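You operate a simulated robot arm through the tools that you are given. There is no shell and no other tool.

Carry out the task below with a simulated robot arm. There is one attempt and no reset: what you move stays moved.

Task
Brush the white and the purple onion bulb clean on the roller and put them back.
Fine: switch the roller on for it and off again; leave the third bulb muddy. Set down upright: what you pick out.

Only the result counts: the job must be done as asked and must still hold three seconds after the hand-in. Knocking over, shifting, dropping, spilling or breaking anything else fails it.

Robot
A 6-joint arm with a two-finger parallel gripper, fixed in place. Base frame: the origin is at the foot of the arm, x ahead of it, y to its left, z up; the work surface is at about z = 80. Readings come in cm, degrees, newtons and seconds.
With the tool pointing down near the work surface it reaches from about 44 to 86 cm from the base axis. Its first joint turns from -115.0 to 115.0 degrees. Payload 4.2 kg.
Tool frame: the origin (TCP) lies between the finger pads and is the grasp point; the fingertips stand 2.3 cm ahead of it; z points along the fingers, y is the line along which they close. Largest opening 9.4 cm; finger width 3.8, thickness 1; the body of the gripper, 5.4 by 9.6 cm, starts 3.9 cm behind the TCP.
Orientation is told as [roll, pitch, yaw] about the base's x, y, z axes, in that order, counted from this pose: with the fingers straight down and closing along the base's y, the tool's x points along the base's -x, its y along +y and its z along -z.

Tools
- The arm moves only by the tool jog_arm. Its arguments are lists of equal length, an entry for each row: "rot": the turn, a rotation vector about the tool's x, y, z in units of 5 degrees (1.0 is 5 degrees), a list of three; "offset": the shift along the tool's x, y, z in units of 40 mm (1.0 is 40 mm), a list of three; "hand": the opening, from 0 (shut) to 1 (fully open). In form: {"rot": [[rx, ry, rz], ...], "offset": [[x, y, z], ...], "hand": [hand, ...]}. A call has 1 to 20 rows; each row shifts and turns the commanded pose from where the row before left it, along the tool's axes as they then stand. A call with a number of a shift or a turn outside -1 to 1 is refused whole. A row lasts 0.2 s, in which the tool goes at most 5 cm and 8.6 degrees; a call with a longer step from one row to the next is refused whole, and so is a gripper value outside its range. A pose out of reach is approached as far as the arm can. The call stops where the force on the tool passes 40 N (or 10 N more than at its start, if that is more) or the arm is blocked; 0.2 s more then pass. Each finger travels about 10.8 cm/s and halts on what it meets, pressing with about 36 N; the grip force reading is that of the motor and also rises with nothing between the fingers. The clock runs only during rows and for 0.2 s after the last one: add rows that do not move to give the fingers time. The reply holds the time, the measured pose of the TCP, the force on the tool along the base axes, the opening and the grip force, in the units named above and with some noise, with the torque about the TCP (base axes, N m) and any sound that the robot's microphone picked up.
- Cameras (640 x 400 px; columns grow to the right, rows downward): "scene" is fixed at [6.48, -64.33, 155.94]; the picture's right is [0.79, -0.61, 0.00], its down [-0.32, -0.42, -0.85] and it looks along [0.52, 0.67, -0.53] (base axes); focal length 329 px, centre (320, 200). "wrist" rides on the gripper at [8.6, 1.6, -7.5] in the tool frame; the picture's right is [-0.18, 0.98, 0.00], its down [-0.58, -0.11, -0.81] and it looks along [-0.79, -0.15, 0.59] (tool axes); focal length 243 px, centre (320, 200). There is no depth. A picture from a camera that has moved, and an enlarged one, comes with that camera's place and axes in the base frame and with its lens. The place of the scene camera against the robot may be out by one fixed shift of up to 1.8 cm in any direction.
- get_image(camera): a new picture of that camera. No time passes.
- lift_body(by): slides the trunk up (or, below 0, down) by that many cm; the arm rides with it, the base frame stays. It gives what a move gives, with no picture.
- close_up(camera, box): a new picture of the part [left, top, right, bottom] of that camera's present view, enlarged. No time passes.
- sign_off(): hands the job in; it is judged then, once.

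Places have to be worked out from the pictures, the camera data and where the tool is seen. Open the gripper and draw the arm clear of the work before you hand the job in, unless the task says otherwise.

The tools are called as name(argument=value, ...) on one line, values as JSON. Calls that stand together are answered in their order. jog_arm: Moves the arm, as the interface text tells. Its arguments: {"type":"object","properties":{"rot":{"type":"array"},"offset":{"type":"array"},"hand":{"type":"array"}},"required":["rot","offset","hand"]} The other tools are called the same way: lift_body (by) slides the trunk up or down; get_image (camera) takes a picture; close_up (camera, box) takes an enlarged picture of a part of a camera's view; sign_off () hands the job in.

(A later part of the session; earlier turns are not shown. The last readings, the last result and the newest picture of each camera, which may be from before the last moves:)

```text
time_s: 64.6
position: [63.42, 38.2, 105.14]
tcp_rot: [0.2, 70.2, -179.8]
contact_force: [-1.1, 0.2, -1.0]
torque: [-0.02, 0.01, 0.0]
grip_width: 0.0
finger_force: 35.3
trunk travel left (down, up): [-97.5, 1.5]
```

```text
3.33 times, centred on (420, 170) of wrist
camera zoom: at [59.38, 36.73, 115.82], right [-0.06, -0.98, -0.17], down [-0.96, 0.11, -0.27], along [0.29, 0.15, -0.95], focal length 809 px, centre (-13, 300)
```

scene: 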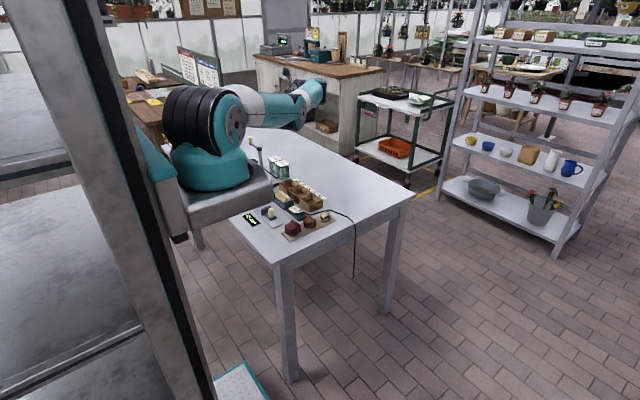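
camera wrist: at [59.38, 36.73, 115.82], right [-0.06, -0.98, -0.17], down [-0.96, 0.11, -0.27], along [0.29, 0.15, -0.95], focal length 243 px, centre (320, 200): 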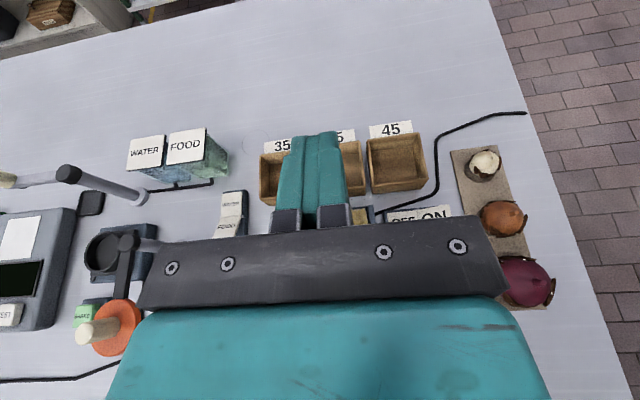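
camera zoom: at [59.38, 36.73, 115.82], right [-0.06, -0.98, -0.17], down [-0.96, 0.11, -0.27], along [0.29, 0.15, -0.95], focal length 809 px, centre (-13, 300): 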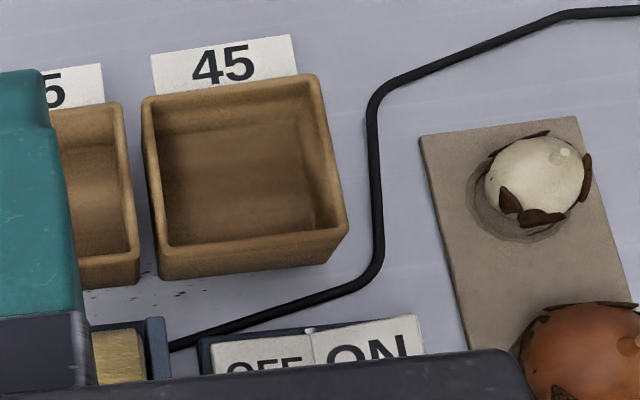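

The ON half spans y≈25.4–29, x≈65.8. I'll untilt and move above the outer part of the ON half, to about (65.8, 26.4), with the hand closed.

jog_arm(rot=[[0, -1, 0], [0, -1, 0], [0, -1, 0], [0, -1, 0], [0, -1, 0], [0, -1, 0], [0, -1, 0], [0, -1, 0], [0, -1, 0], [0, -1, 0], [0, -1, 0], [0, -1, 0], [0, -1, 0], [0, -1, 0], [0, 0, 0]], offset=[[0, 0, 0], [0, 0, 0], [0, 0, 0], [0, 0, 0], [0, 0, 0], [0, 0, 0], [0, 0, 0], [0, 0, 0], [0, 0, 0], [0, 0, 0], [0, 0, 0], [0, 0, 0], [0, 0, 0], [0, 0, 0], [0, 0, 0]], hand=[0, 0, 0, 0, 0, 0, 0, 0, 0, 0, 0, 0, 0, 0, 0])

jog_arm(rot=[[0, 0, 0], [0, 0, 0], [0, 0, 0], [0, 0, 0], [0, 0, 0], [0, 0, 0]], offset=[[0.15, 0.7375, 0.4], [0.15, 0.7375, 0.4], [0.15, 0.7375, 0.6], [0.15, 0.7375, 0.8], [0, 0, 0.8], [0, 0, 0]], hand=[0, 0, 0, 0, 0, 0])

get_image(camera="wrist")

close_up(camera="scene", box=[250, 160, 350, 240])

```text
time_s: 67.8
position: [63.46, 38.22, 105.06]
tcp_rot: [0.1, 0.0, 179.9]
contact_force: [0.6, -0.1, -0.5]
torque: [0.0, -0.01, -0.01]
grip_width: 0.02
finger_force: 36.6
trunk travel left (down, up): [-97.5, 1.5]
```

```text
time_s: 69.2
position: [65.94, 26.48, 92.97]
tcp_rot: [0.2, 0.1, 180.0]
contact_force: [0.7, 0.3, 0.2]
torque: [0.0, 0.0, -0.02]
grip_width: 0.0
finger_force: 36.3
trunk travel left (down, up): [-97.5, 1.5]
```

```text
taken
camera wrist: at [74.45, 24.91, 100.48], right [-0.19, -0.98, 0.0], down [-0.58, 0.11, 0.81], along [-0.79, 0.15, -0.59], focal length 243 px, centre (320, 200)
```

wrist: 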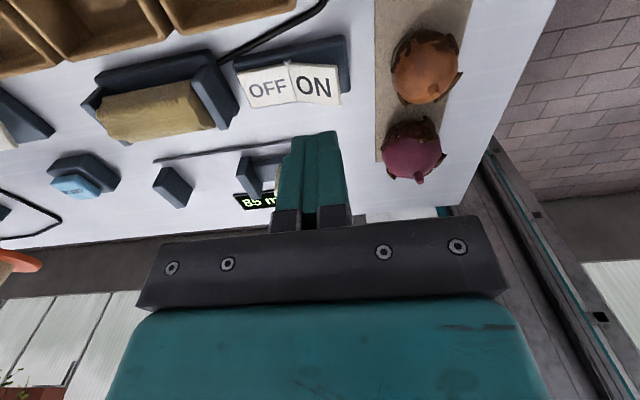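

```text
5.00 times, centred on (300, 200) of scene
camera zoom: at [6.48, -64.33, 155.94], right [0.79, -0.61, 0.0], down [-0.32, -0.42, -0.85], along [0.52, 0.67, -0.53], focal length 1643 px, centre (420, 200)
```

zoom: 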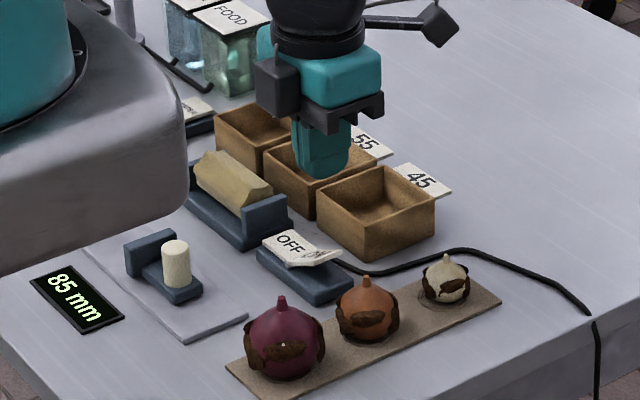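

The closed fingertips are over the ON half, and I note a small box on the hand's tool −x side that will hang low when tilted. I'll descend onto the ON half in fine steps until contact.

jog_arm(rot=[[0, 0, 0], [0, 0, 0], [0, 0, 0], [0, 0, 0], [0, 0, 0], [0, 0, 0], [0, 0, 0], [0, 0, 0]], offset=[[0, 0, 0.7], [0, 0, 0.7], [0, 0, 0.15], [0, 0, 0.12], [0, 0, 0.12], [0, 0, 0.12], [0, 0, 0.1], [0, 0, 0]], hand=[0, 0, 0, 0, 0, 0, 0, 0])

get_image(camera="wrist")

close_up(camera="scene", box=[270, 170, 350, 230])

```text
time_s: 71.0
position: [65.89, 26.53, 84.96]
tcp_rot: [0.1, -0.1, 179.9]
contact_force: [0.0, 0.6, -1.2]
torque: [0.02, 0.0, 0.0]
grip_width: 0.0
finger_force: 35.9
trunk travel left (down, up): [-97.5, 1.5]
```

```text
taken
camera wrist: at [74.45, 24.87, 92.55], right [-0.19, -0.98, 0.0], down [-0.58, 0.11, 0.81], along [-0.79, 0.15, -0.59], focal length 243 px, centre (320, 200)
```

wrist: 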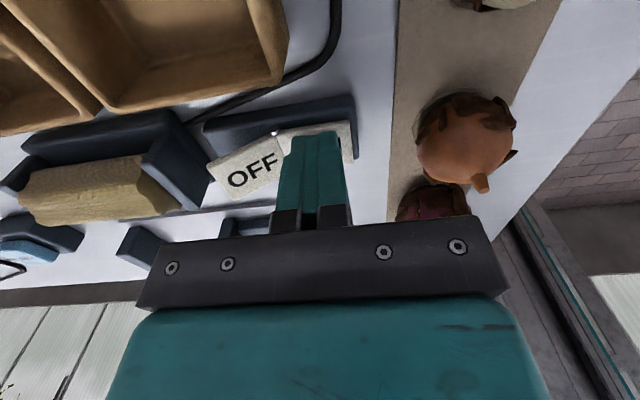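

```text
6.67 times, centred on (310, 200) of scene
camera zoom: at [6.48, -64.33, 155.94], right [0.79, -0.61, 0.0], down [-0.32, -0.42, -0.85], along [0.52, 0.67, -0.53], focal length 2191 px, centre (387, 200)
```

zoom: 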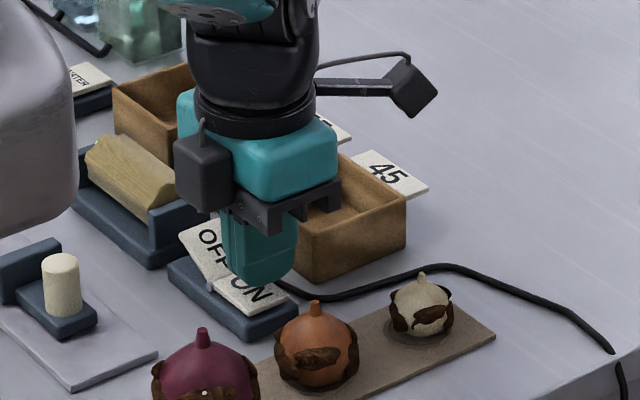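

The rocker appears to be tipping: OFF is rising and ON is going down under the fingers. I'll press a bit further and watch the force and sound.

jog_arm(rot=[[0, 0, 0], [0, 0, 0], [0, 0, 0], [0, 0, 0], [0, 0, 0], [0, 0, 0]], offset=[[0, 0, 0.08], [0, 0, 0.08], [0, 0, 0.06], [0, 0, 0.05], [0, 0, 0], [0, 0, 0]], hand=[0, 0, 0, 0, 0, 0])

get_image(camera="wrist")

```text
time_s: 72.4
position: [65.61, 26.14, 84.39]
tcp_rot: [0.1, 0.0, 179.9]
contact_force: [0.4, -0.5, 1.4]
torque: [0.0, 0.01, 0.0]
grip_width: 0.01
finger_force: 36.2
out of reach, approached as far as the arm can: row 2
trunk travel left (down, up): [-97.5, 1.5]
```

```text
taken
camera wrist: at [74.16, 24.63, 91.9], right [-0.19, -0.98, 0.0], down [-0.58, 0.11, 0.81], along [-0.79, 0.15, -0.59], focal length 243 px, centre (320, 200)
```

wrist: 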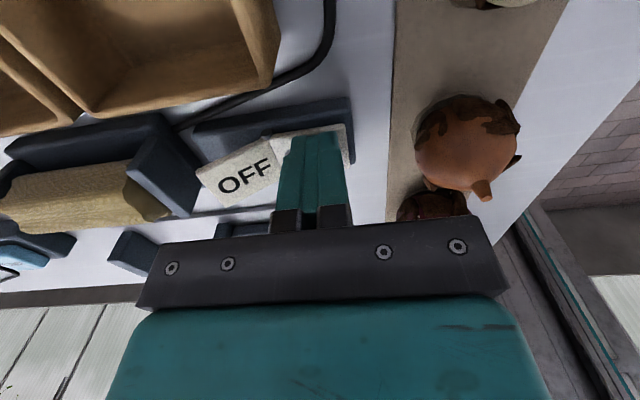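

The OFF half is clearly raised now, and the roller's end shape has changed, so it seems to be turning. I'll raise the hand and verify.

jog_arm(rot=[[0, 0, 0], [0, 0, 0], [0, 0, 0], [0, 0, 0], [0, 0, 0]], offset=[[0, 0, -0.5], [0, 0, -0.8], [0, 0, -0.8], [0, 0, -0.8], [0, 0, 0]], hand=[0, 0, 0, 0, 0])

close_up(camera="wrist", box=[60, 0, 460, 220])

close_up(camera="scene", box=[250, 170, 340, 240])

```text
time_s: 73.6
position: [69.02, 29.09, 93.48]
tcp_rot: [0.1, -0.1, 179.9]
contact_force: [-0.2, -0.1, -0.6]
torque: [-0.01, 0.02, -0.02]
grip_width: 0.02
finger_force: 35.9
out of reach, approached as far as the arm can: row 1, 2, 3, 4
trunk travel left (down, up): [-97.5, 1.5]
```

```text
1.60 times, centred on (260, 110) of wrist
camera zoom: at [77.69, 27.55, 100.98], right [-0.19, -0.98, 0.0], down [-0.58, 0.11, 0.81], along [-0.79, 0.15, -0.59], focal length 388 px, centre (416, 344)
```

zoom: 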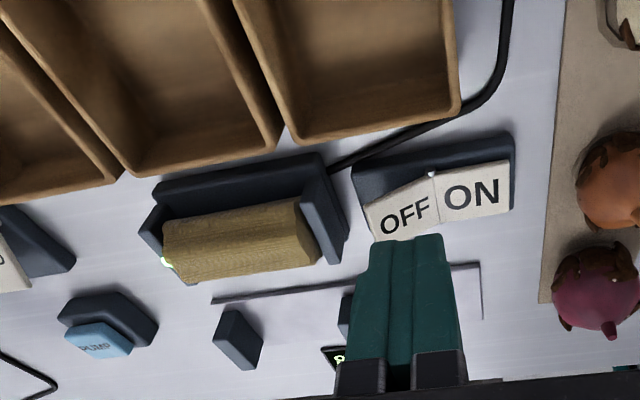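

```text
5.71 times, centred on (295, 205) of scene
camera zoom: at [6.48, -64.33, 155.94], right [0.79, -0.61, 0.0], down [-0.32, -0.42, -0.85], along [0.52, 0.67, -0.53], focal length 1878 px, centre (463, 171)
```

zoom: 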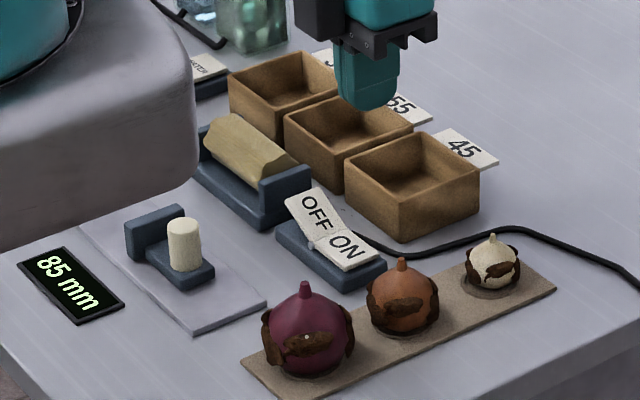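

The rocker reads ON and a small green lamp shows at the roller, so it's running. The arm brushed its J6 limit there, so I'll avoid yaw 180 away from the roller. I'll move up and in, then start turning back toward yaw 0, opening the hand on the way.

jog_arm(rot=[[0, 0, 0], [0, 0, 0], [0, 0, 0], [0, 0, 1], [0, 0, 1], [0, 0, 1], [0, 0, 1], [0, 0, 1], [0, 0, 1], [0, 0, 1], [0, 0, 1], [0, 0, 1], [0, 0, 1], [0, 0, 1], [0, 0, 1], [0, 0, 1], [0, 0, 1], [0, 0, 1], [0, 0, 1], [0, 0, 1]], offset=[[-0.5, -0.3, -0.6], [-0.5, -0.3, -0.6], [-0.5, -0.3, -0.6], [0, 0, 0], [0, 0, 0], [0, 0, 0], [0, 0, 0], [0, 0, 0], [0, 0, 0], [0, 0, 0], [0, 0, 0], [0, 0, 0], [0, 0, 0], [0, 0, 0], [0, 0, 0], [0, 0, 0], [0, 0, 0], [0, 0, 0], [0, 0, 0], [0, 0, 0]], hand=[0, 0, 0, 0.2, 0.4, 0.6, 0.8, 0.8, 0.8, 0.8, 0.8, 0.8, 0.8, 0.8, 0.8, 0.8, 0.8, 0.8, 0.8, 0.8])

jog_arm(rot=[[0, 0, 1], [0, 0, 1], [0, 0, 1], [0, 0, 1], [0, 0, 1], [0, 0, 1], [0, 0, 1], [0, 0, 1], [0, 0, 1], [0, 0, 1], [0, 0, 1], [0, 0, 1], [0, 0, 1], [0, 0, 1], [0, 0, 1], [0, 0, 1], [0, 0, 1], [0, 0, 1], [0, 0, 1], [0, 0, 0]], offset=[[0, 0, 0], [0, 0, 0], [0, 0, 0], [0, 0, 0], [0, 0, 0], [0, 0, 0], [0, 0, 0], [0, 0, 0], [0, 0, 0], [0, 0, 0], [0, 0, 0], [0, 0, 0], [0, 0, 0], [0, 0, 0], [0, 0, 0], [0, 0, 0], [0, 0, 0], [0, 0, 0], [0, 0, 0], [0, 0, 0]], hand=[0.8, 0.8, 0.8, 0.8, 0.8, 0.8, 0.8, 0.8, 0.8, 0.8, 0.8, 0.8, 0.8, 0.8, 0.8, 0.8, 0.8, 0.8, 0.8, 0.8])

get_image(camera="wrist")

```text
time_s: 77.8
position: [66.02, 35.57, 99.18]
tcp_rot: [0.0, 0.1, 94.9]
contact_force: [-0.1, 0.4, 1.2]
torque: [-0.02, 0.03, 0.01]
grip_width: 7.53
finger_force: 0.0
out of reach, approached as far as the arm can: row 1, 2, 3
trunk travel left (down, up): [-97.5, 1.5]
```

```text
time_s: 82.0
position: [65.87, 35.55, 99.24]
tcp_rot: [-0.1, -0.1, -0.2]
contact_force: [0.0, -0.2, 0.1]
torque: [0.0, 0.0, 0.03]
grip_width: 7.53
finger_force: 0.0
trunk travel left (down, up): [-97.5, 1.5]
```

```text
taken
camera wrist: at [57.28, 37.34, 106.68], right [0.19, 0.98, 0.0], down [0.58, -0.11, 0.81], along [0.79, -0.15, -0.59], focal length 243 px, centre (320, 200)
```

wrist: 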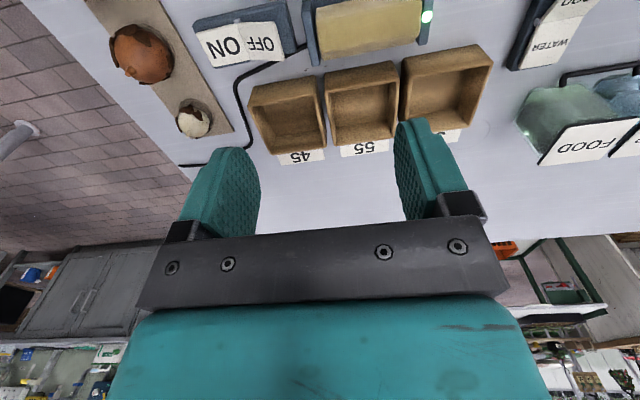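

The hand is at yaw 0, opening 7.5 cm, and the lamp confirms the roller is on. I'll move above the purple bulb for a close view.

jog_arm(rot=[[0, 0, 0], [0, 0, 0], [0, 0, 0], [0, 0, 0], [0, 0, 0], [0, 0, 0]], offset=[[0.485, -0.8, 0.21], [0.485, -0.8, 0.21], [0.485, -0.8, 0.21], [0.485, -0.8, 0.21], [0.485, -0.8, 0.21], [0, 0, 0]], hand=[0.8, 0.8, 0.8, 0.8, 0.8, 0.8])

get_image(camera="wrist")

close_up(camera="wrist", box=[240, 0, 400, 140])

```text
time_s: 83.4
position: [66.07, 29.0, 88.86]
tcp_rot: [-0.1, 0.1, -0.1]
contact_force: [-0.3, 0.3, 0.9]
torque: [0.02, -0.03, -0.02]
grip_width: 7.54
finger_force: 0.0
out of reach, approached as far as the arm can: row 1, 2, 3, 4, 5
trunk travel left (down, up): [-97.5, 1.5]
```

```text
taken
camera wrist: at [57.39, 30.78, 96.34], right [0.19, 0.98, 0.0], down [0.58, -0.11, 0.81], along [0.79, -0.15, -0.59], focal length 243 px, centre (320, 200)
```

wrist: 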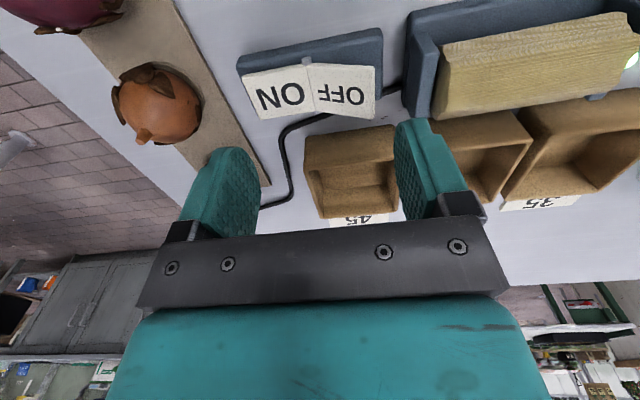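

```text
2.86 times, centred on (320, 70) of wrist
camera zoom: at [57.39, 30.78, 96.34], right [0.19, 0.98, 0.0], down [0.58, -0.11, 0.81], along [0.79, -0.15, -0.59], focal length 693 px, centre (320, 571)
```

zoom: 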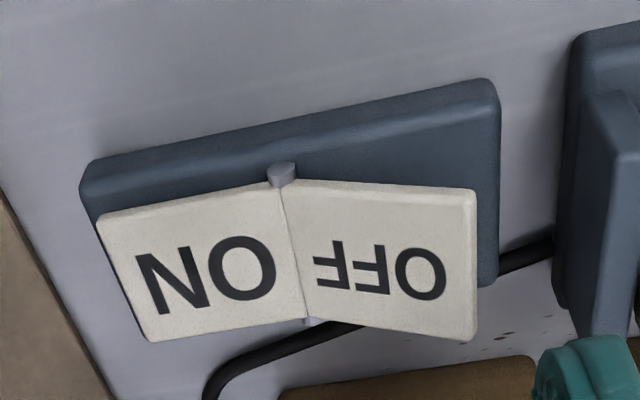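

The arm stalled again and drifted lower. I'll look at its shape before moving any further.

get_image(camera="scene")

close_up(camera="scene", box=[130, 40, 370, 240])

```text
taken
```

scene: 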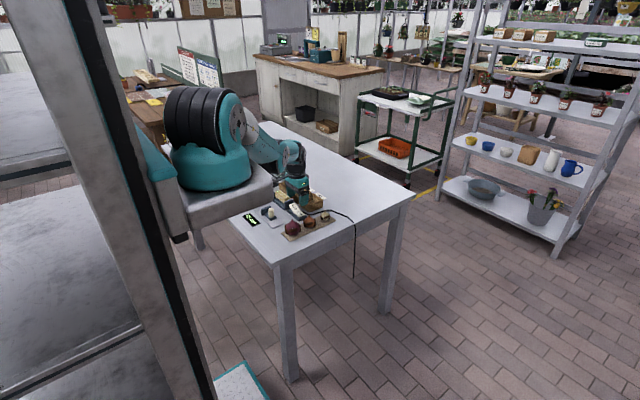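

```text
2.00 times, centred on (250, 140) of scene
camera zoom: at [6.48, -64.33, 155.94], right [0.79, -0.61, 0.0], down [-0.32, -0.42, -0.85], along [0.52, 0.67, -0.53], focal length 657 px, centre (460, 320)
```

zoom: 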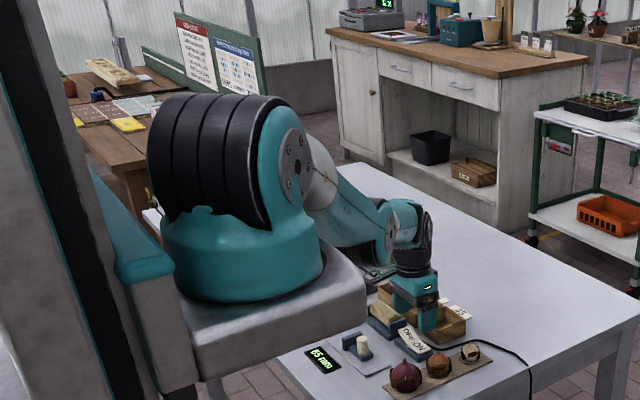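

I need to understand the arm's posture, so I'll zoom in on the links.

close_up(camera="scene", box=[190, 70, 330, 220])

```text
2.67 times, centred on (260, 145) of scene
camera zoom: at [6.48, -64.33, 155.94], right [0.79, -0.61, 0.0], down [-0.32, -0.42, -0.85], along [0.52, 0.67, -0.53], focal length 876 px, centre (480, 347)
```

zoom: 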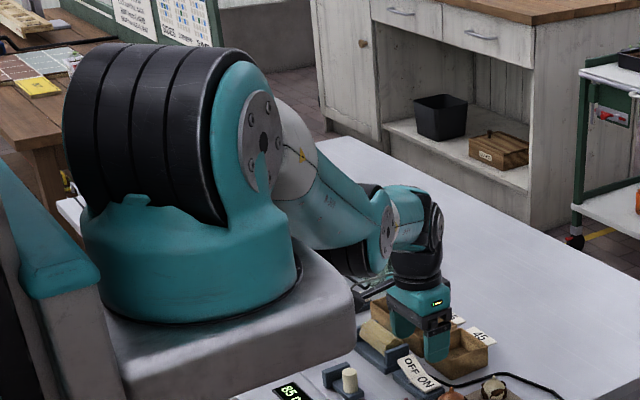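

The arm has slipped into an elbow-down posture near full stretch, which explains the stalls. I'll raise it straight up, clear of everything, and see how the posture evolves.

jog_arm(rot=[[0, 0, 0], [0, 0, 0], [0, 0, 0], [0, 0, 0], [0, 0, 0], [0, 0, 0], [0, 0, 0]], offset=[[0, 0, -0.8], [0, 0, -0.8], [0, 0, -0.8], [0, 0, -0.8], [0, 0, -0.8], [0, 0, -0.8], [0, 0, 0]], hand=[0.8, 0.8, 0.8, 0.8, 0.8, 0.8, 0.8])

close_up(camera="scene", box=[130, 20, 370, 220])

```text
time_s: 85.0
position: [70.76, 33.38, 105.87]
tcp_rot: [-0.2, 0.0, -0.1]
contact_force: [0.2, 0.4, 0.1]
torque: [-0.02, -0.04, 0.01]
grip_width: 7.53
finger_force: 0.1
out of reach, approached as far as the arm can: row 1, 2, 3, 4, 5, 6
trunk travel left (down, up): [-97.5, 1.5]
```

```text
2.00 times, centred on (250, 120) of scene
camera zoom: at [6.48, -64.33, 155.94], right [0.79, -0.61, 0.0], down [-0.32, -0.42, -0.85], along [0.52, 0.67, -0.53], focal length 657 px, centre (460, 360)
```

zoom: 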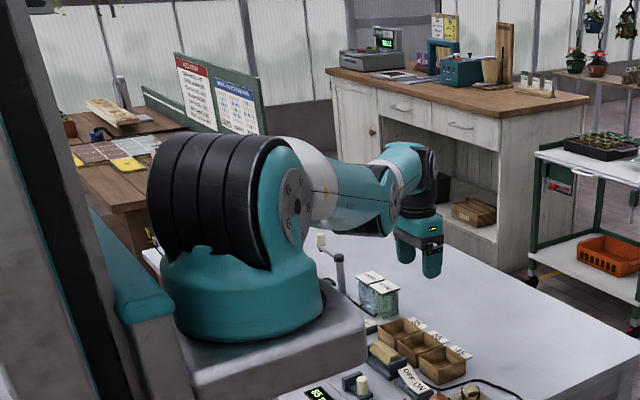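

Fitting the stalled poses to a sphere puts the arm's axis near (22, −15), with a straight-arm reach of about 70 cm centred at z≈122 while the trunk is high. So I was simply over-reaching: the trunk should be lower for table work. I'll raise the hand first, then bring the trunk back down.

jog_arm(rot=[[0, 0, 0], [0, 0, 0], [0, 0, 0], [0, 0, 0], [0, 0, 0], [0, 0, 0]], offset=[[0, 0, -0.9], [0, 0, -0.9], [0, 0, -0.9], [0, 0, -0.9], [0, 0, -0.9], [0, 0, 0]], hand=[0.8, 0.8, 0.8, 0.8, 0.8, 0.8])

close_up(camera="scene", box=[130, 20, 370, 220])

```text
time_s: 86.4
position: [71.91, 34.39, 123.6]
tcp_rot: [-0.1, 0.0, -0.1]
contact_force: [0.2, 0.0, 0.1]
torque: [-0.01, 0.03, 0.01]
grip_width: 7.52
finger_force: 0.0
out of reach, approached as far as the arm can: row 1, 2, 3
trunk travel left (down, up): [-97.5, 1.5]
```

```text
2.00 times, centred on (250, 120) of scene
camera zoom: at [6.48, -64.33, 155.94], right [0.79, -0.61, 0.0], down [-0.32, -0.42, -0.85], along [0.52, 0.67, -0.53], focal length 657 px, centre (460, 360)
```

zoom: 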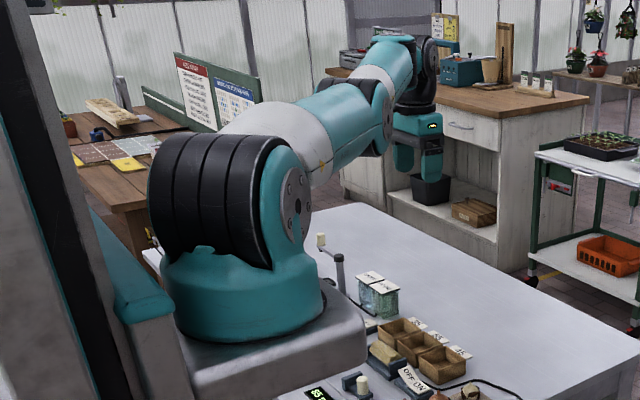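

The arm is at full stretch at shoulder height. I'll pull the hand inward here and check which way the elbow bends.

jog_arm(rot=[[0, 0, 0], [0, 0, 0], [0, 0, 0], [0, 0, 0], [0, 0, 0]], offset=[[0.6, -0.6, 0], [0.6, -0.6, 0], [0.6, -0.6, 0], [0.6, -0.6, 0], [0, 0, 0]], hand=[0.8, 0.8, 0.8, 0.8, 0.8])

close_up(camera="scene", box=[130, 20, 370, 220])

```text
time_s: 87.6
position: [67.49, 30.06, 123.61]
tcp_rot: [-0.1, 0.0, -0.1]
contact_force: [0.3, -0.3, -0.6]
torque: [-0.01, 0.0, 0.02]
grip_width: 7.54
finger_force: 0.2
out of reach, approached as far as the arm can: row 2, 3, 4
trunk travel left (down, up): [-97.5, 1.5]
```

```text
2.00 times, centred on (250, 120) of scene
camera zoom: at [6.48, -64.33, 155.94], right [0.79, -0.61, 0.0], down [-0.32, -0.42, -0.85], along [0.52, 0.67, -0.53], focal length 657 px, centre (460, 360)
```

zoom: 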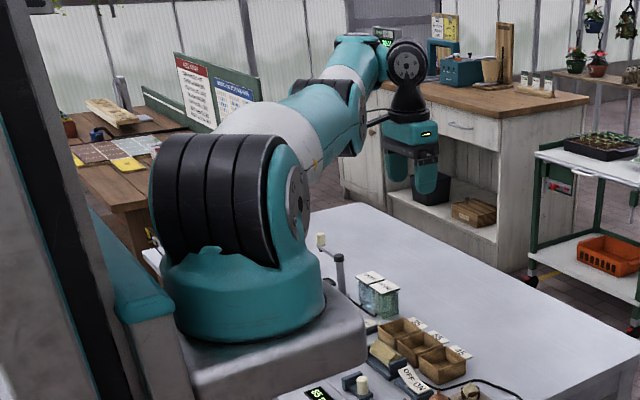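

The elbow now bends downward, which runs into its joint limit. From a straight arm, a downward move should fold the elbow upward instead. I'll raise the hand until the arm is straight, then lower it.

jog_arm(rot=[[0, 0, 0], [0, 0, 0], [0, 0, 0], [0, 0, 0], [0, 0, 0], [0, 0, 0], [0, 0, 0], [0, 0, 0]], offset=[[-0.1, 0.1, -0.9], [-0.1, 0.1, -0.9], [-0.1, 0.1, -0.9], [-0.1, 0.1, -0.9], [-0.1, 0.1, -0.9], [-0.1, 0.1, -0.9], [-0.1, 0.1, -0.9], [0, 0, 0]], hand=[0.8, 0.8, 0.8, 0.8, 0.8, 0.8, 0.8, 0.8])

jog_arm(rot=[[0, 0, 0], [0, 0, 0], [0, 0, 0], [0, 0, 0], [0, 0, 0], [0, 0, 0]], offset=[[0, 0, 0.9], [0, 0, 0.9], [0, 0, 0.9], [0, 0, 0.9], [0, 0, 0.9], [0, 0, 0]], hand=[0.8, 0.8, 0.8, 0.8, 0.8, 0.8])

close_up(camera="scene", box=[130, 0, 370, 200])

```text
time_s: 89.4
position: [67.85, 30.85, 146.64]
tcp_rot: [-0.1, 0.1, -0.1]
contact_force: [0.3, 0.3, 1.0]
torque: [0.0, -0.02, 0.01]
grip_width: 7.49
finger_force: 0.1
out of reach, approached as far as the arm can: row 6, 7
trunk travel left (down, up): [-97.5, 1.5]
```

```text
time_s: 90.8
position: [67.83, 30.92, 128.69]
tcp_rot: [0.0, 0.0, -0.1]
contact_force: [-0.2, 0.5, 0.0]
torque: [-0.01, 0.02, -0.04]
grip_width: 7.54
finger_force: 0.0
trunk travel left (down, up): [-97.5, 1.5]
```

```text
2.00 times, centred on (250, 100) of scene
camera zoom: at [6.48, -64.33, 155.94], right [0.79, -0.61, 0.0], down [-0.32, -0.42, -0.85], along [0.52, 0.67, -0.53], focal length 657 px, centre (460, 400)
```

zoom: 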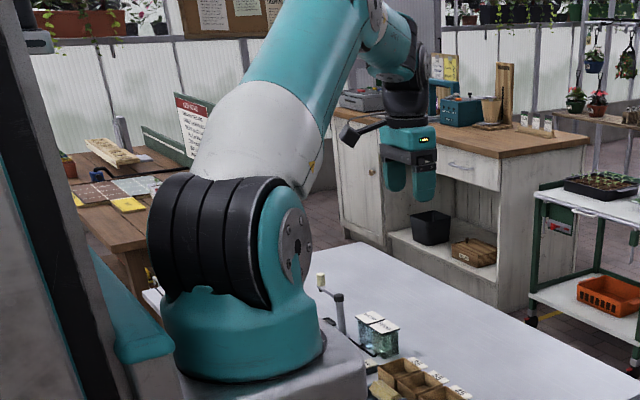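

The elbow is up again, so the method works. I'll lower the trunk by 20 cm back to its original height.

lift_body(by=-20)

get_image(camera="scene")

```text
time_s: 92.9
position: [67.91, 30.92, 108.68]
tcp_rot: [-0.1, 0.1, -0.2]
contact_force: [0.7, 1.3, -0.4]
torque: [0.0, -0.01, 0.01]
grip_width: 7.56
finger_force: 0.0
trunk travel left (down, up): [-77.5, 21.5]
```

```text
taken
```

scene: 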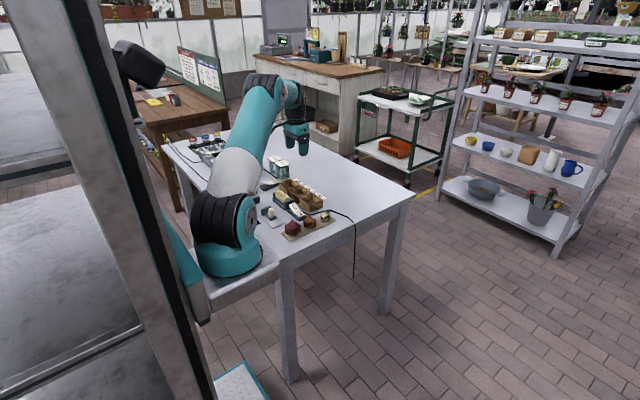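

Trunk is back at the original height with the elbow up. I'll move inward to above the purple bulb, to about (56.2, 19.5, 95).

jog_arm(rot=[[0, 0, 0], [0, 0, 0], [0, 0, 0], [0, 0, 0], [0, 0, 0], [0, 0, 0], [0, 0, 0]], offset=[[0.4875, -0.475, 0.57], [0.4875, -0.475, 0.57], [0.4875, -0.475, 0.57], [0.4875, -0.475, 0.57], [0.4875, -0.475, 0.57], [0.4875, -0.475, 0.57], [0, 0, 0]], hand=[0.8, 0.8, 0.8, 0.8, 0.8, 0.8, 0.8])

get_image(camera="wrist")

close_up(camera="wrist", box=[220, 0, 420, 140])

```text
time_s: 94.5
position: [56.16, 19.56, 95.07]
tcp_rot: [-0.1, -0.1, -0.1]
contact_force: [-0.2, 0.8, -0.5]
torque: [0.03, 0.01, 0.0]
grip_width: 7.48
finger_force: 0.2
trunk travel left (down, up): [-77.5, 21.5]
```

```text
taken
camera wrist: at [47.49, 21.21, 102.61], right [0.19, 0.98, 0.0], down [0.58, -0.11, 0.81], along [0.79, -0.15, -0.59], focal length 243 px, centre (320, 200)
```

wrist: 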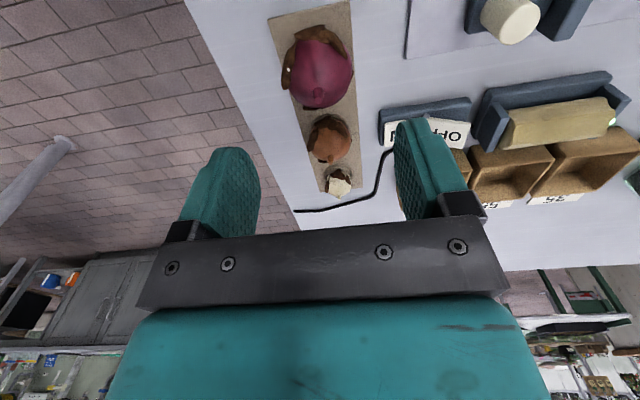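

```text
2.86 times, centred on (320, 70) of wrist
camera zoom: at [47.49, 21.21, 102.61], right [0.19, 0.98, 0.0], down [0.58, -0.11, 0.81], along [0.79, -0.15, -0.59], focal length 693 px, centre (320, 571)
```

zoom: 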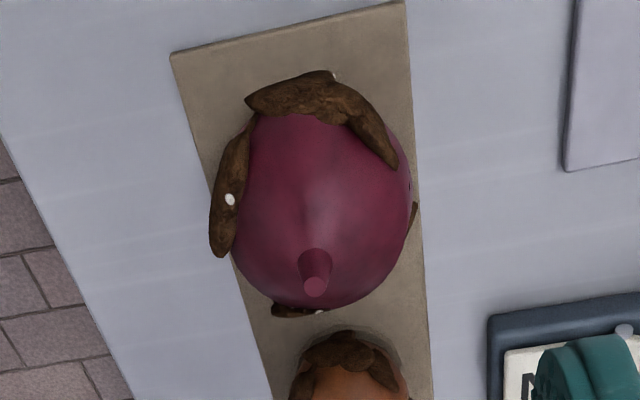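

The motion is smooth now. The purple bulb is at about (56.8, 19.4), with mud groups near azimuths −11°, −115°, 165° and ~60°. For the first grip I'll use yaw −11° so the +x side stays exposed, and descend to TCP z≈84.

jog_arm(rot=[[0, 0, 1], [0, 0, 1], [0, 0, 0.2], [0, 0, 0], [0, 0, 0], [0, 0, 0], [0, 0, 0], [0, 0, 0], [0, 0, 0]], offset=[[0, 0, 0], [0, 0, 0], [0.04, 0, 0], [0, 0, 0.6], [0, 0, 0.6], [0, 0, 0.6], [0, 0, 0.5], [0, 0, 0.4], [0, 0, 0]], hand=[0.8, 0.8, 0.8, 0.8, 0.8, 0.8, 0.8, 0.8, 0.8])

get_image(camera="wrist")

close_up(camera="scene", box=[250, 180, 350, 250])

```text
time_s: 96.5
position: [56.08, 19.46, 84.47]
tcp_rot: [0.0, 0.0, -11.2]
contact_force: [-0.2, -0.9, 0.4]
torque: [-0.02, 0.0, -0.01]
grip_width: 7.53
finger_force: 0.0
trunk travel left (down, up): [-77.5, 21.5]
```

```text
taken
camera wrist: at [47.85, 22.82, 91.79], right [0.37, 0.93, 0.0], down [0.55, -0.22, 0.81], along [0.75, -0.3, -0.59], focal length 243 px, centre (320, 200)
```

wrist: 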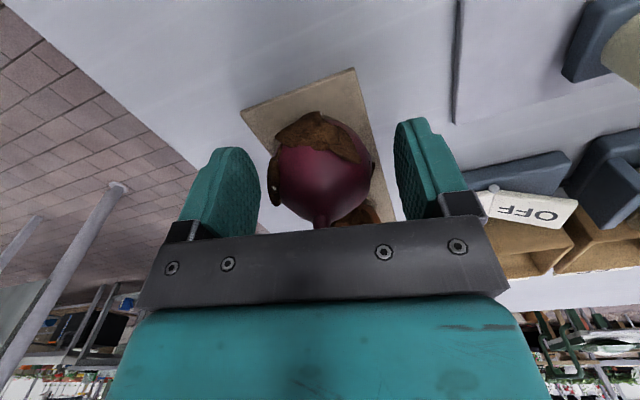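

```text
5.71 times, centred on (300, 215) of scene
camera zoom: at [6.48, -64.33, 155.94], right [0.79, -0.61, 0.0], down [-0.32, -0.42, -0.85], along [0.52, 0.67, -0.53], focal length 1878 px, centre (434, 114)
```

zoom: 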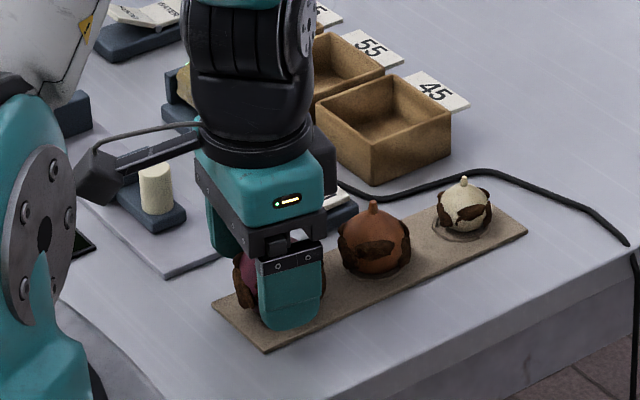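

The bulb is centred between the fingers. I'll go down slightly more and close on it.

jog_arm(rot=[[0, 0, 0], [0, 0, 0], [0, 0, 0], [0, 0, 0], [0, 0, 0]], offset=[[0, 0, 0.1], [0, 0, 0], [0, 0, 0], [0, 0, 0], [0, 0, 0]], hand=[0.8, 0.4, 0, 0, 0])

get_image(camera="wrist")

```text
time_s: 97.7
position: [56.02, 19.53, 83.94]
tcp_rot: [-0.2, 0.0, -11.1]
contact_force: [0.1, 0.8, -0.6]
torque: [0.01, 0.01, 0.01]
grip_width: 5.3
finger_force: 35.3
trunk travel left (down, up): [-77.5, 21.5]
```

```text
taken
camera wrist: at [47.87, 22.82, 91.38], right [0.37, 0.93, 0.0], down [0.55, -0.22, 0.81], along [0.75, -0.3, -0.59], focal length 243 px, centre (320, 200)
```

wrist: 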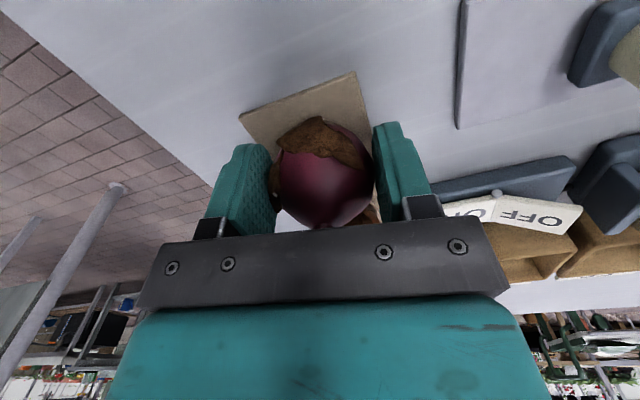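

The purple bulb is gripped at a width of 5.3 cm. I'll lift straight up and carry it over toward (58, 32, 100).

jog_arm(rot=[[0, 0, 0], [0, 0, 0], [0, 0, 0], [0, 0, 0], [0, 0, 0], [0, 0, 0], [0, 0, 0], [0, 0, 0], [0, 0, 0]], offset=[[0, 0, -0.4], [0, 0, -0.9], [0, 0, -0.9], [0, 0, -0.9], [0, 0, -0.4], [0.028, 0.79, -0.125], [0.028, 0.79, -0.125], [0.028, 0.79, -0.125], [0.028, 0.79, -0.125]], hand=[0, 0, 0, 0, 0, 0, 0, 0, 0])

jog_arm(rot=[[0, 0, -1], [0, 0, -1], [0, 0, -1], [0, 0, -1], [0, 0, -1], [0, 0, -1], [0, 0, -1], [0, 0, -1], [0, 0, -1], [0, 0, -1], [0, 0, -1], [0, 0, -1], [0, 0, -1], [0, 0, -1], [0, 0, -1], [0, 0, -1], [0, 0, -1], [0, 0, -1], [0, 0, -1], [0, 0, -1]], offset=[[0, 0, 0], [0, 0, 0], [0, 0, 0], [0, 0, 0], [0, 0, 0], [0, 0, 0], [0, 0, 0], [0, 0, 0], [0, 0, 0], [0, 0, 0], [0, 0, 0], [0, 0, 0], [0, 0, 0], [0, 0, 0], [0, 0, 0], [0, 0, 0], [0, 0, 0], [0, 0, 0], [0, 0, 0], [0, 0, 0]], hand=[0, 0, 0, 0, 0, 0, 0, 0, 0, 0, 0, 0, 0, 0, 0, 0, 0, 0, 0, 0])

get_image(camera="wrist")

```text
time_s: 99.7
position: [58.02, 32.01, 99.87]
tcp_rot: [-0.1, 0.0, -11.1]
contact_force: [-0.5, -0.6, -2.1]
torque: [-0.02, 0.06, 0.01]
grip_width: 5.33
finger_force: 35.8
trunk travel left (down, up): [-77.5, 21.5]
```

```text
time_s: 103.9
position: [57.95, 31.97, 99.77]
tcp_rot: [0.0, 0.2, 89.0]
contact_force: [0.2, -0.1, -0.4]
torque: [0.01, -0.01, 0.02]
grip_width: 5.31
finger_force: 35.4
trunk travel left (down, up): [-77.5, 21.5]
```

```text
taken
camera wrist: at [56.2, 23.43, 107.33], right [-0.98, 0.2, 0.0], down [0.12, 0.58, 0.81], along [0.16, 0.79, -0.59], focal length 243 px, centre (320, 200)
```

wrist: 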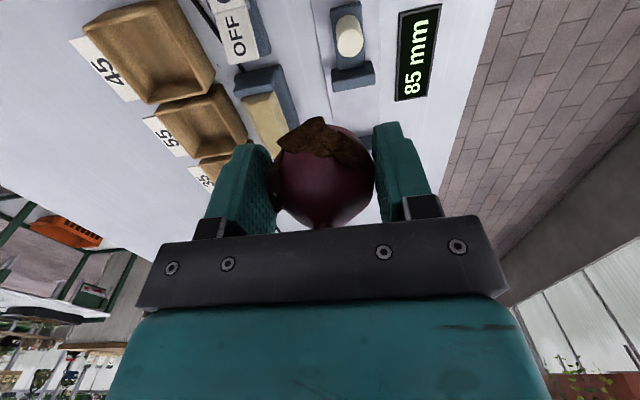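

The bulb is held firmly. I'll continue the turn to yaw 180° and then check.

jog_arm(rot=[[0, 0, -1], [0, 0, -1], [0, 0, -1], [0, 0, -1], [0, 0, -1], [0, 0, -1], [0, 0, -1], [0, 0, -1], [0, 0, -1], [0, 0, -1], [0, 0, -1], [0, 0, -1], [0, 0, -1], [0, 0, -1], [0, 0, -1], [0, 0, -1], [0, 0, -1], [0, 0, -1], [0, 0, -0.2]], offset=[[0, 0, 0], [0, 0, 0], [0, 0, 0], [0, 0, 0], [0, 0, 0], [0, 0, 0], [0, 0, 0], [0, 0, 0], [0, 0, 0], [0, 0, 0], [0, 0, 0], [0, 0, 0], [0, 0, 0], [0, 0, 0], [0, 0, 0], [0, 0, 0], [0, 0, 0], [0, 0, 0], [0, 0, 0]], hand=[0, 0, 0, 0, 0, 0, 0, 0, 0, 0, 0, 0, 0, 0, 0, 0, 0, 0, 0])

jog_arm(rot=[[0, 1, 0], [0, 1, 0], [0, 1, 0], [0, 1, 0], [0, 1, 0], [0, 1, 0], [0, 1, 0], [0, 1, 0], [0, 1, 0], [0, 1, 0], [0, 1, 0], [0, 1, 0], [0, 0, 0]], offset=[[0, 0, 0], [0, 0, 0], [0, 0, 0], [0, 0, 0], [0, 0, 0], [0, 0, 0], [0, 0, 0], [0, 0, 0], [0, 0, 0], [0, 0, 0], [0, 0, 0], [0, 0, 0], [0, 0, 0]], hand=[0, 0, 0, 0, 0, 0, 0, 0, 0, 0, 0, 0, 0])

get_image(camera="wrist")

close_up(camera="scene", box=[190, 100, 350, 240])

```text
time_s: 107.9
position: [58.07, 32.01, 99.79]
tcp_rot: [0.1, -0.1, 180.0]
contact_force: [0.8, 0.6, -1.7]
torque: [0.0, 0.0, 0.02]
grip_width: 5.33
finger_force: 35.8
trunk travel left (down, up): [-77.5, 21.5]
```

```text
time_s: 110.7
position: [57.88, 32.02, 99.86]
tcp_rot: [0.1, 60.3, -180.1]
contact_force: [-0.3, -0.8, -0.9]
torque: [0.01, -0.01, 0.03]
grip_width: 5.31
finger_force: 36.2
trunk travel left (down, up): [-77.5, 21.5]
```

```text
taken
camera wrist: at [55.8, 30.48, 111.08], right [-0.09, -0.98, -0.16], down [-0.99, 0.11, -0.1], along [0.12, 0.15, -0.98], focal length 243 px, centre (320, 200)
```

wrist: 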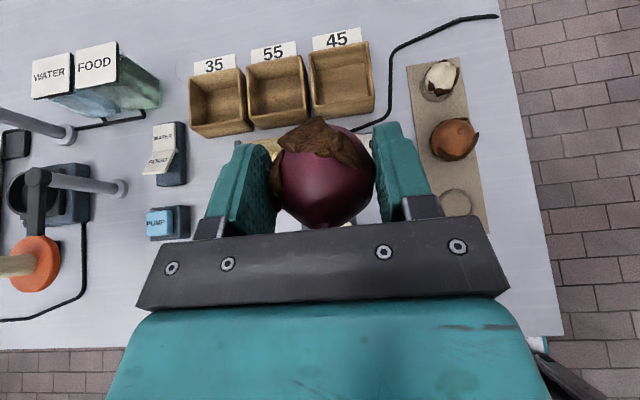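

```text
2.86 times, centred on (270, 170) of scene
camera zoom: at [6.48, -64.33, 155.94], right [0.79, -0.61, 0.0], down [-0.32, -0.42, -0.85], along [0.52, 0.67, -0.53], focal length 939 px, centre (463, 286)
```

zoom: 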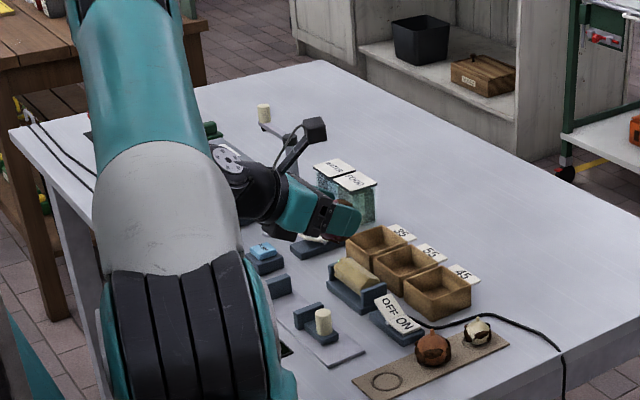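

Tilted 60° with the bulb held out front and the socket empty and visible. I'll move to a standoff above and behind the roller, on the line normal to its upper far side.

jog_arm(rot=[[0, 0, 0], [0, 0, 0], [0, 0, 0], [0, 0, 0], [0, 0, 0]], offset=[[0.08, -0.475, 0.863], [0.08, -0.475, 0.863], [0.08, -0.475, 0.863], [0.08, -0.475, 0.863], [0, 0, 0]], hand=[0, 0, 0, 0, 0])

get_image(camera="wrist")

close_up(camera="scene", box=[230, 130, 350, 220])

```text
time_s: 111.9
position: [70.6, 39.58, 94.05]
tcp_rot: [0.4, 60.0, -179.7]
contact_force: [-0.6, 0.3, 0.5]
torque: [0.01, 0.0, -0.03]
grip_width: 5.3
finger_force: 36.2
trunk travel left (down, up): [-77.5, 21.5]
```

```text
taken
camera wrist: at [68.43, 38.01, 105.3], right [-0.09, -0.98, -0.16], down [-0.99, 0.11, -0.1], along [0.12, 0.15, -0.98], focal length 243 px, centre (320, 200)
```

wrist: 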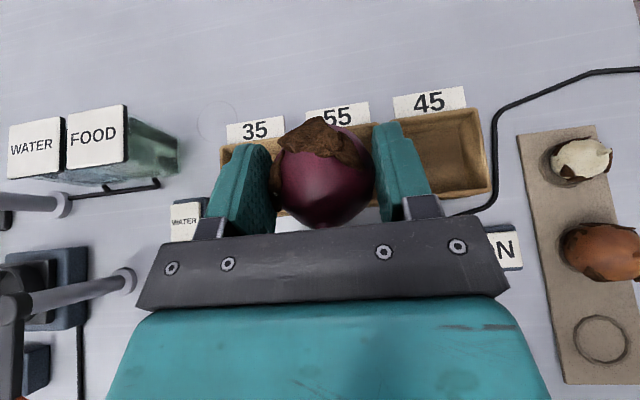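

```text
4.44 times, centred on (290, 175) of scene
camera zoom: at [6.48, -64.33, 155.94], right [0.79, -0.61, 0.0], down [-0.32, -0.42, -0.85], along [0.52, 0.67, -0.53], focal length 1461 px, centre (453, 311)
```

zoom: 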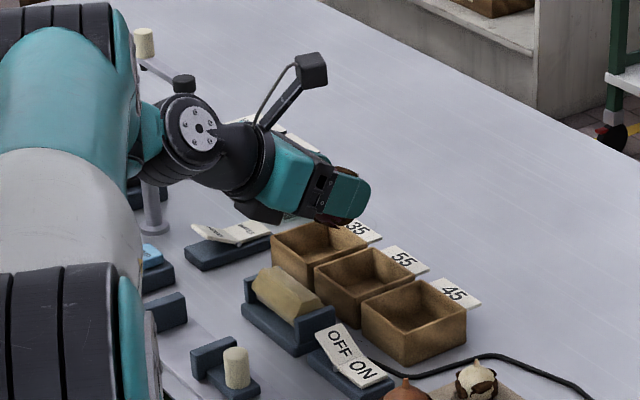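

I'll approach along the tool −x direction to just short of contact.

jog_arm(rot=[[0, 0, 0], [0, 0, 0], [0, 0, 0], [0, 0, 0], [0, 0, 0]], offset=[[-0.7, 0, 0], [-0.6, 0, 0], [-0.1, 0, 0], [-0.1, 0, 0], [0, 0, 0]], hand=[0, 0, 0, 0, 0])

close_up(camera="scene", box=[250, 150, 340, 220])

get_image(camera="wrist")

```text
time_s: 113.1
position: [67.45, 39.5, 88.74]
tcp_rot: [0.1, 60.0, -180.0]
contact_force: [0.0, 0.8, 0.1]
torque: [0.0, -0.01, -0.01]
grip_width: 5.33
finger_force: 35.4
trunk travel left (down, up): [-77.5, 21.5]
```

```text
5.71 times, centred on (295, 185) of scene
camera zoom: at [6.48, -64.33, 155.94], right [0.79, -0.61, 0.0], down [-0.32, -0.42, -0.85], along [0.52, 0.67, -0.53], focal length 1878 px, centre (463, 286)
```

zoom: 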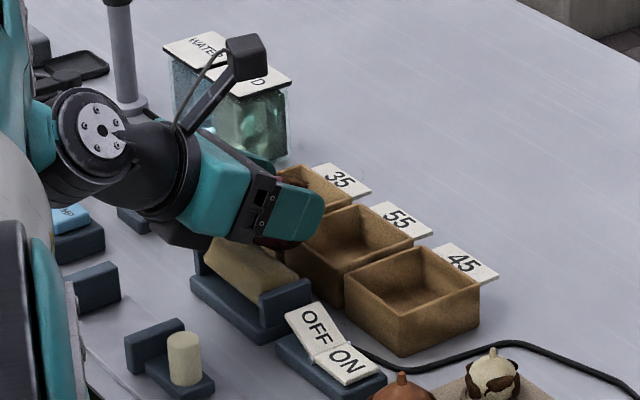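

```text
taken
camera wrist: at [65.41, 38.04, 100.11], right [-0.09, -0.98, -0.16], down [-0.99, 0.11, -0.1], along [0.12, 0.15, -0.98], focal length 243 px, centre (320, 200)
```

wrist: 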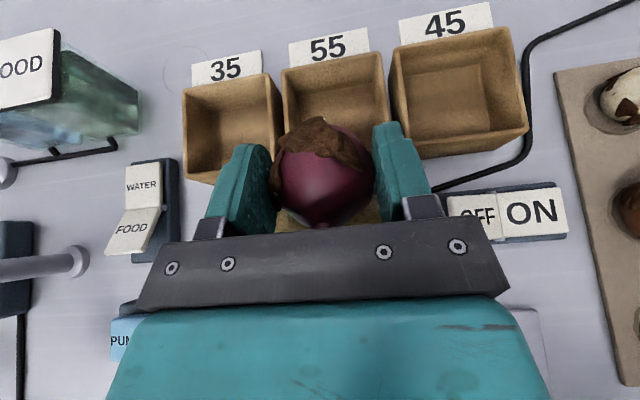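

No contact yet. I'll press on in 2 mm steps and watch the force and sound.

jog_arm(rot=[[0, 0, 0], [0, 0, 0], [0, 0, 0], [0, 0, 0]], offset=[[-0.05, 0, 0], [-0.05, 0, 0], [-0.05, 0, 0], [0, 0, 0]], hand=[0, 0, 0, 0])

```text
time_s: 114.1
position: [67.42, 39.63, 88.39]
tcp_rot: [-0.1, 60.1, 179.8]
contact_force: [4.4, 0.0, 5.4]
torque: [0.05, -0.14, -0.02]
grip_width: 5.31
finger_force: 35.4
trunk travel left (down, up): [-77.5, 21.5]
```

Contact made with about 7 N. I'll hold there, roll the bulb ±20° about its axis and rock slightly so the whole exposed side is brushed.

jog_arm(rot=[[0, 0, 0], [0, 0, 0], [0, 0, 0], [0, 0, 1], [0, 0, 1], [0, 0, 1], [0, 0, 1], [0, 0, 0], [0, 0, 0], [0, 0, -1], [0, 0, -1], [0, 0, -1], [0, 0, -1], [0, 0, -1], [0, 0, -1], [0, 0, -1], [0, 0, -1], [0, 0, 0], [0, 0, 0], [0, 0, 1]], offset=[[0, 0, 0], [0, 0, 0], [0, 0, 0], [0, 0, 0], [0, 0, 0], [0, 0, 0], [0, 0, 0], [0, 0, 0], [0, 0, 0], [0, 0, 0], [0, 0, 0], [0, 0, 0], [0, 0, 0], [0, 0, 0], [0, 0, 0], [0, 0, 0], [0, 0, 0], [0, 0, 0], [0, 0, 0], [0, 0, 0]], hand=[0, 0, 0, 0, 0, 0, 0, 0, 0, 0, 0, 0, 0, 0, 0, 0, 0, 0, 0, 0])

get_image(camera="wrist")

```text
time_s: 118.3
position: [67.44, 39.54, 88.38]
tcp_rot: [24.3, 56.7, -151.8]
contact_force: [10.3, -1.9, 12.6]
torque: [-0.07, -0.26, 0.06]
grip_width: 5.34
finger_force: 36.1
trunk travel left (down, up): [-77.5, 21.5]
```

```text
taken
camera wrist: at [65.24, 40.26, 99.68], right [0.04, -1.0, 0.07], down [-0.99, -0.04, -0.11], along [0.11, -0.06, -0.99], focal length 243 px, centre (320, 200)
```

wrist: 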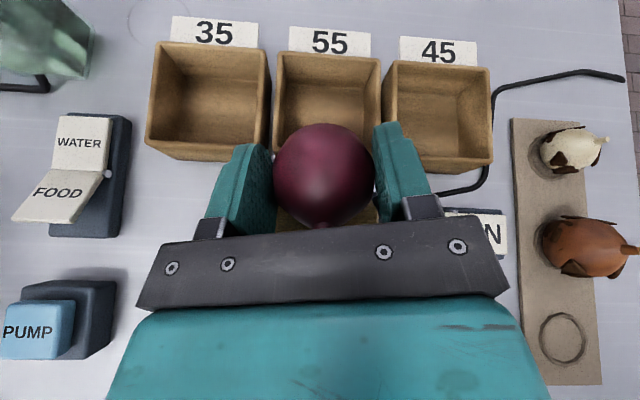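

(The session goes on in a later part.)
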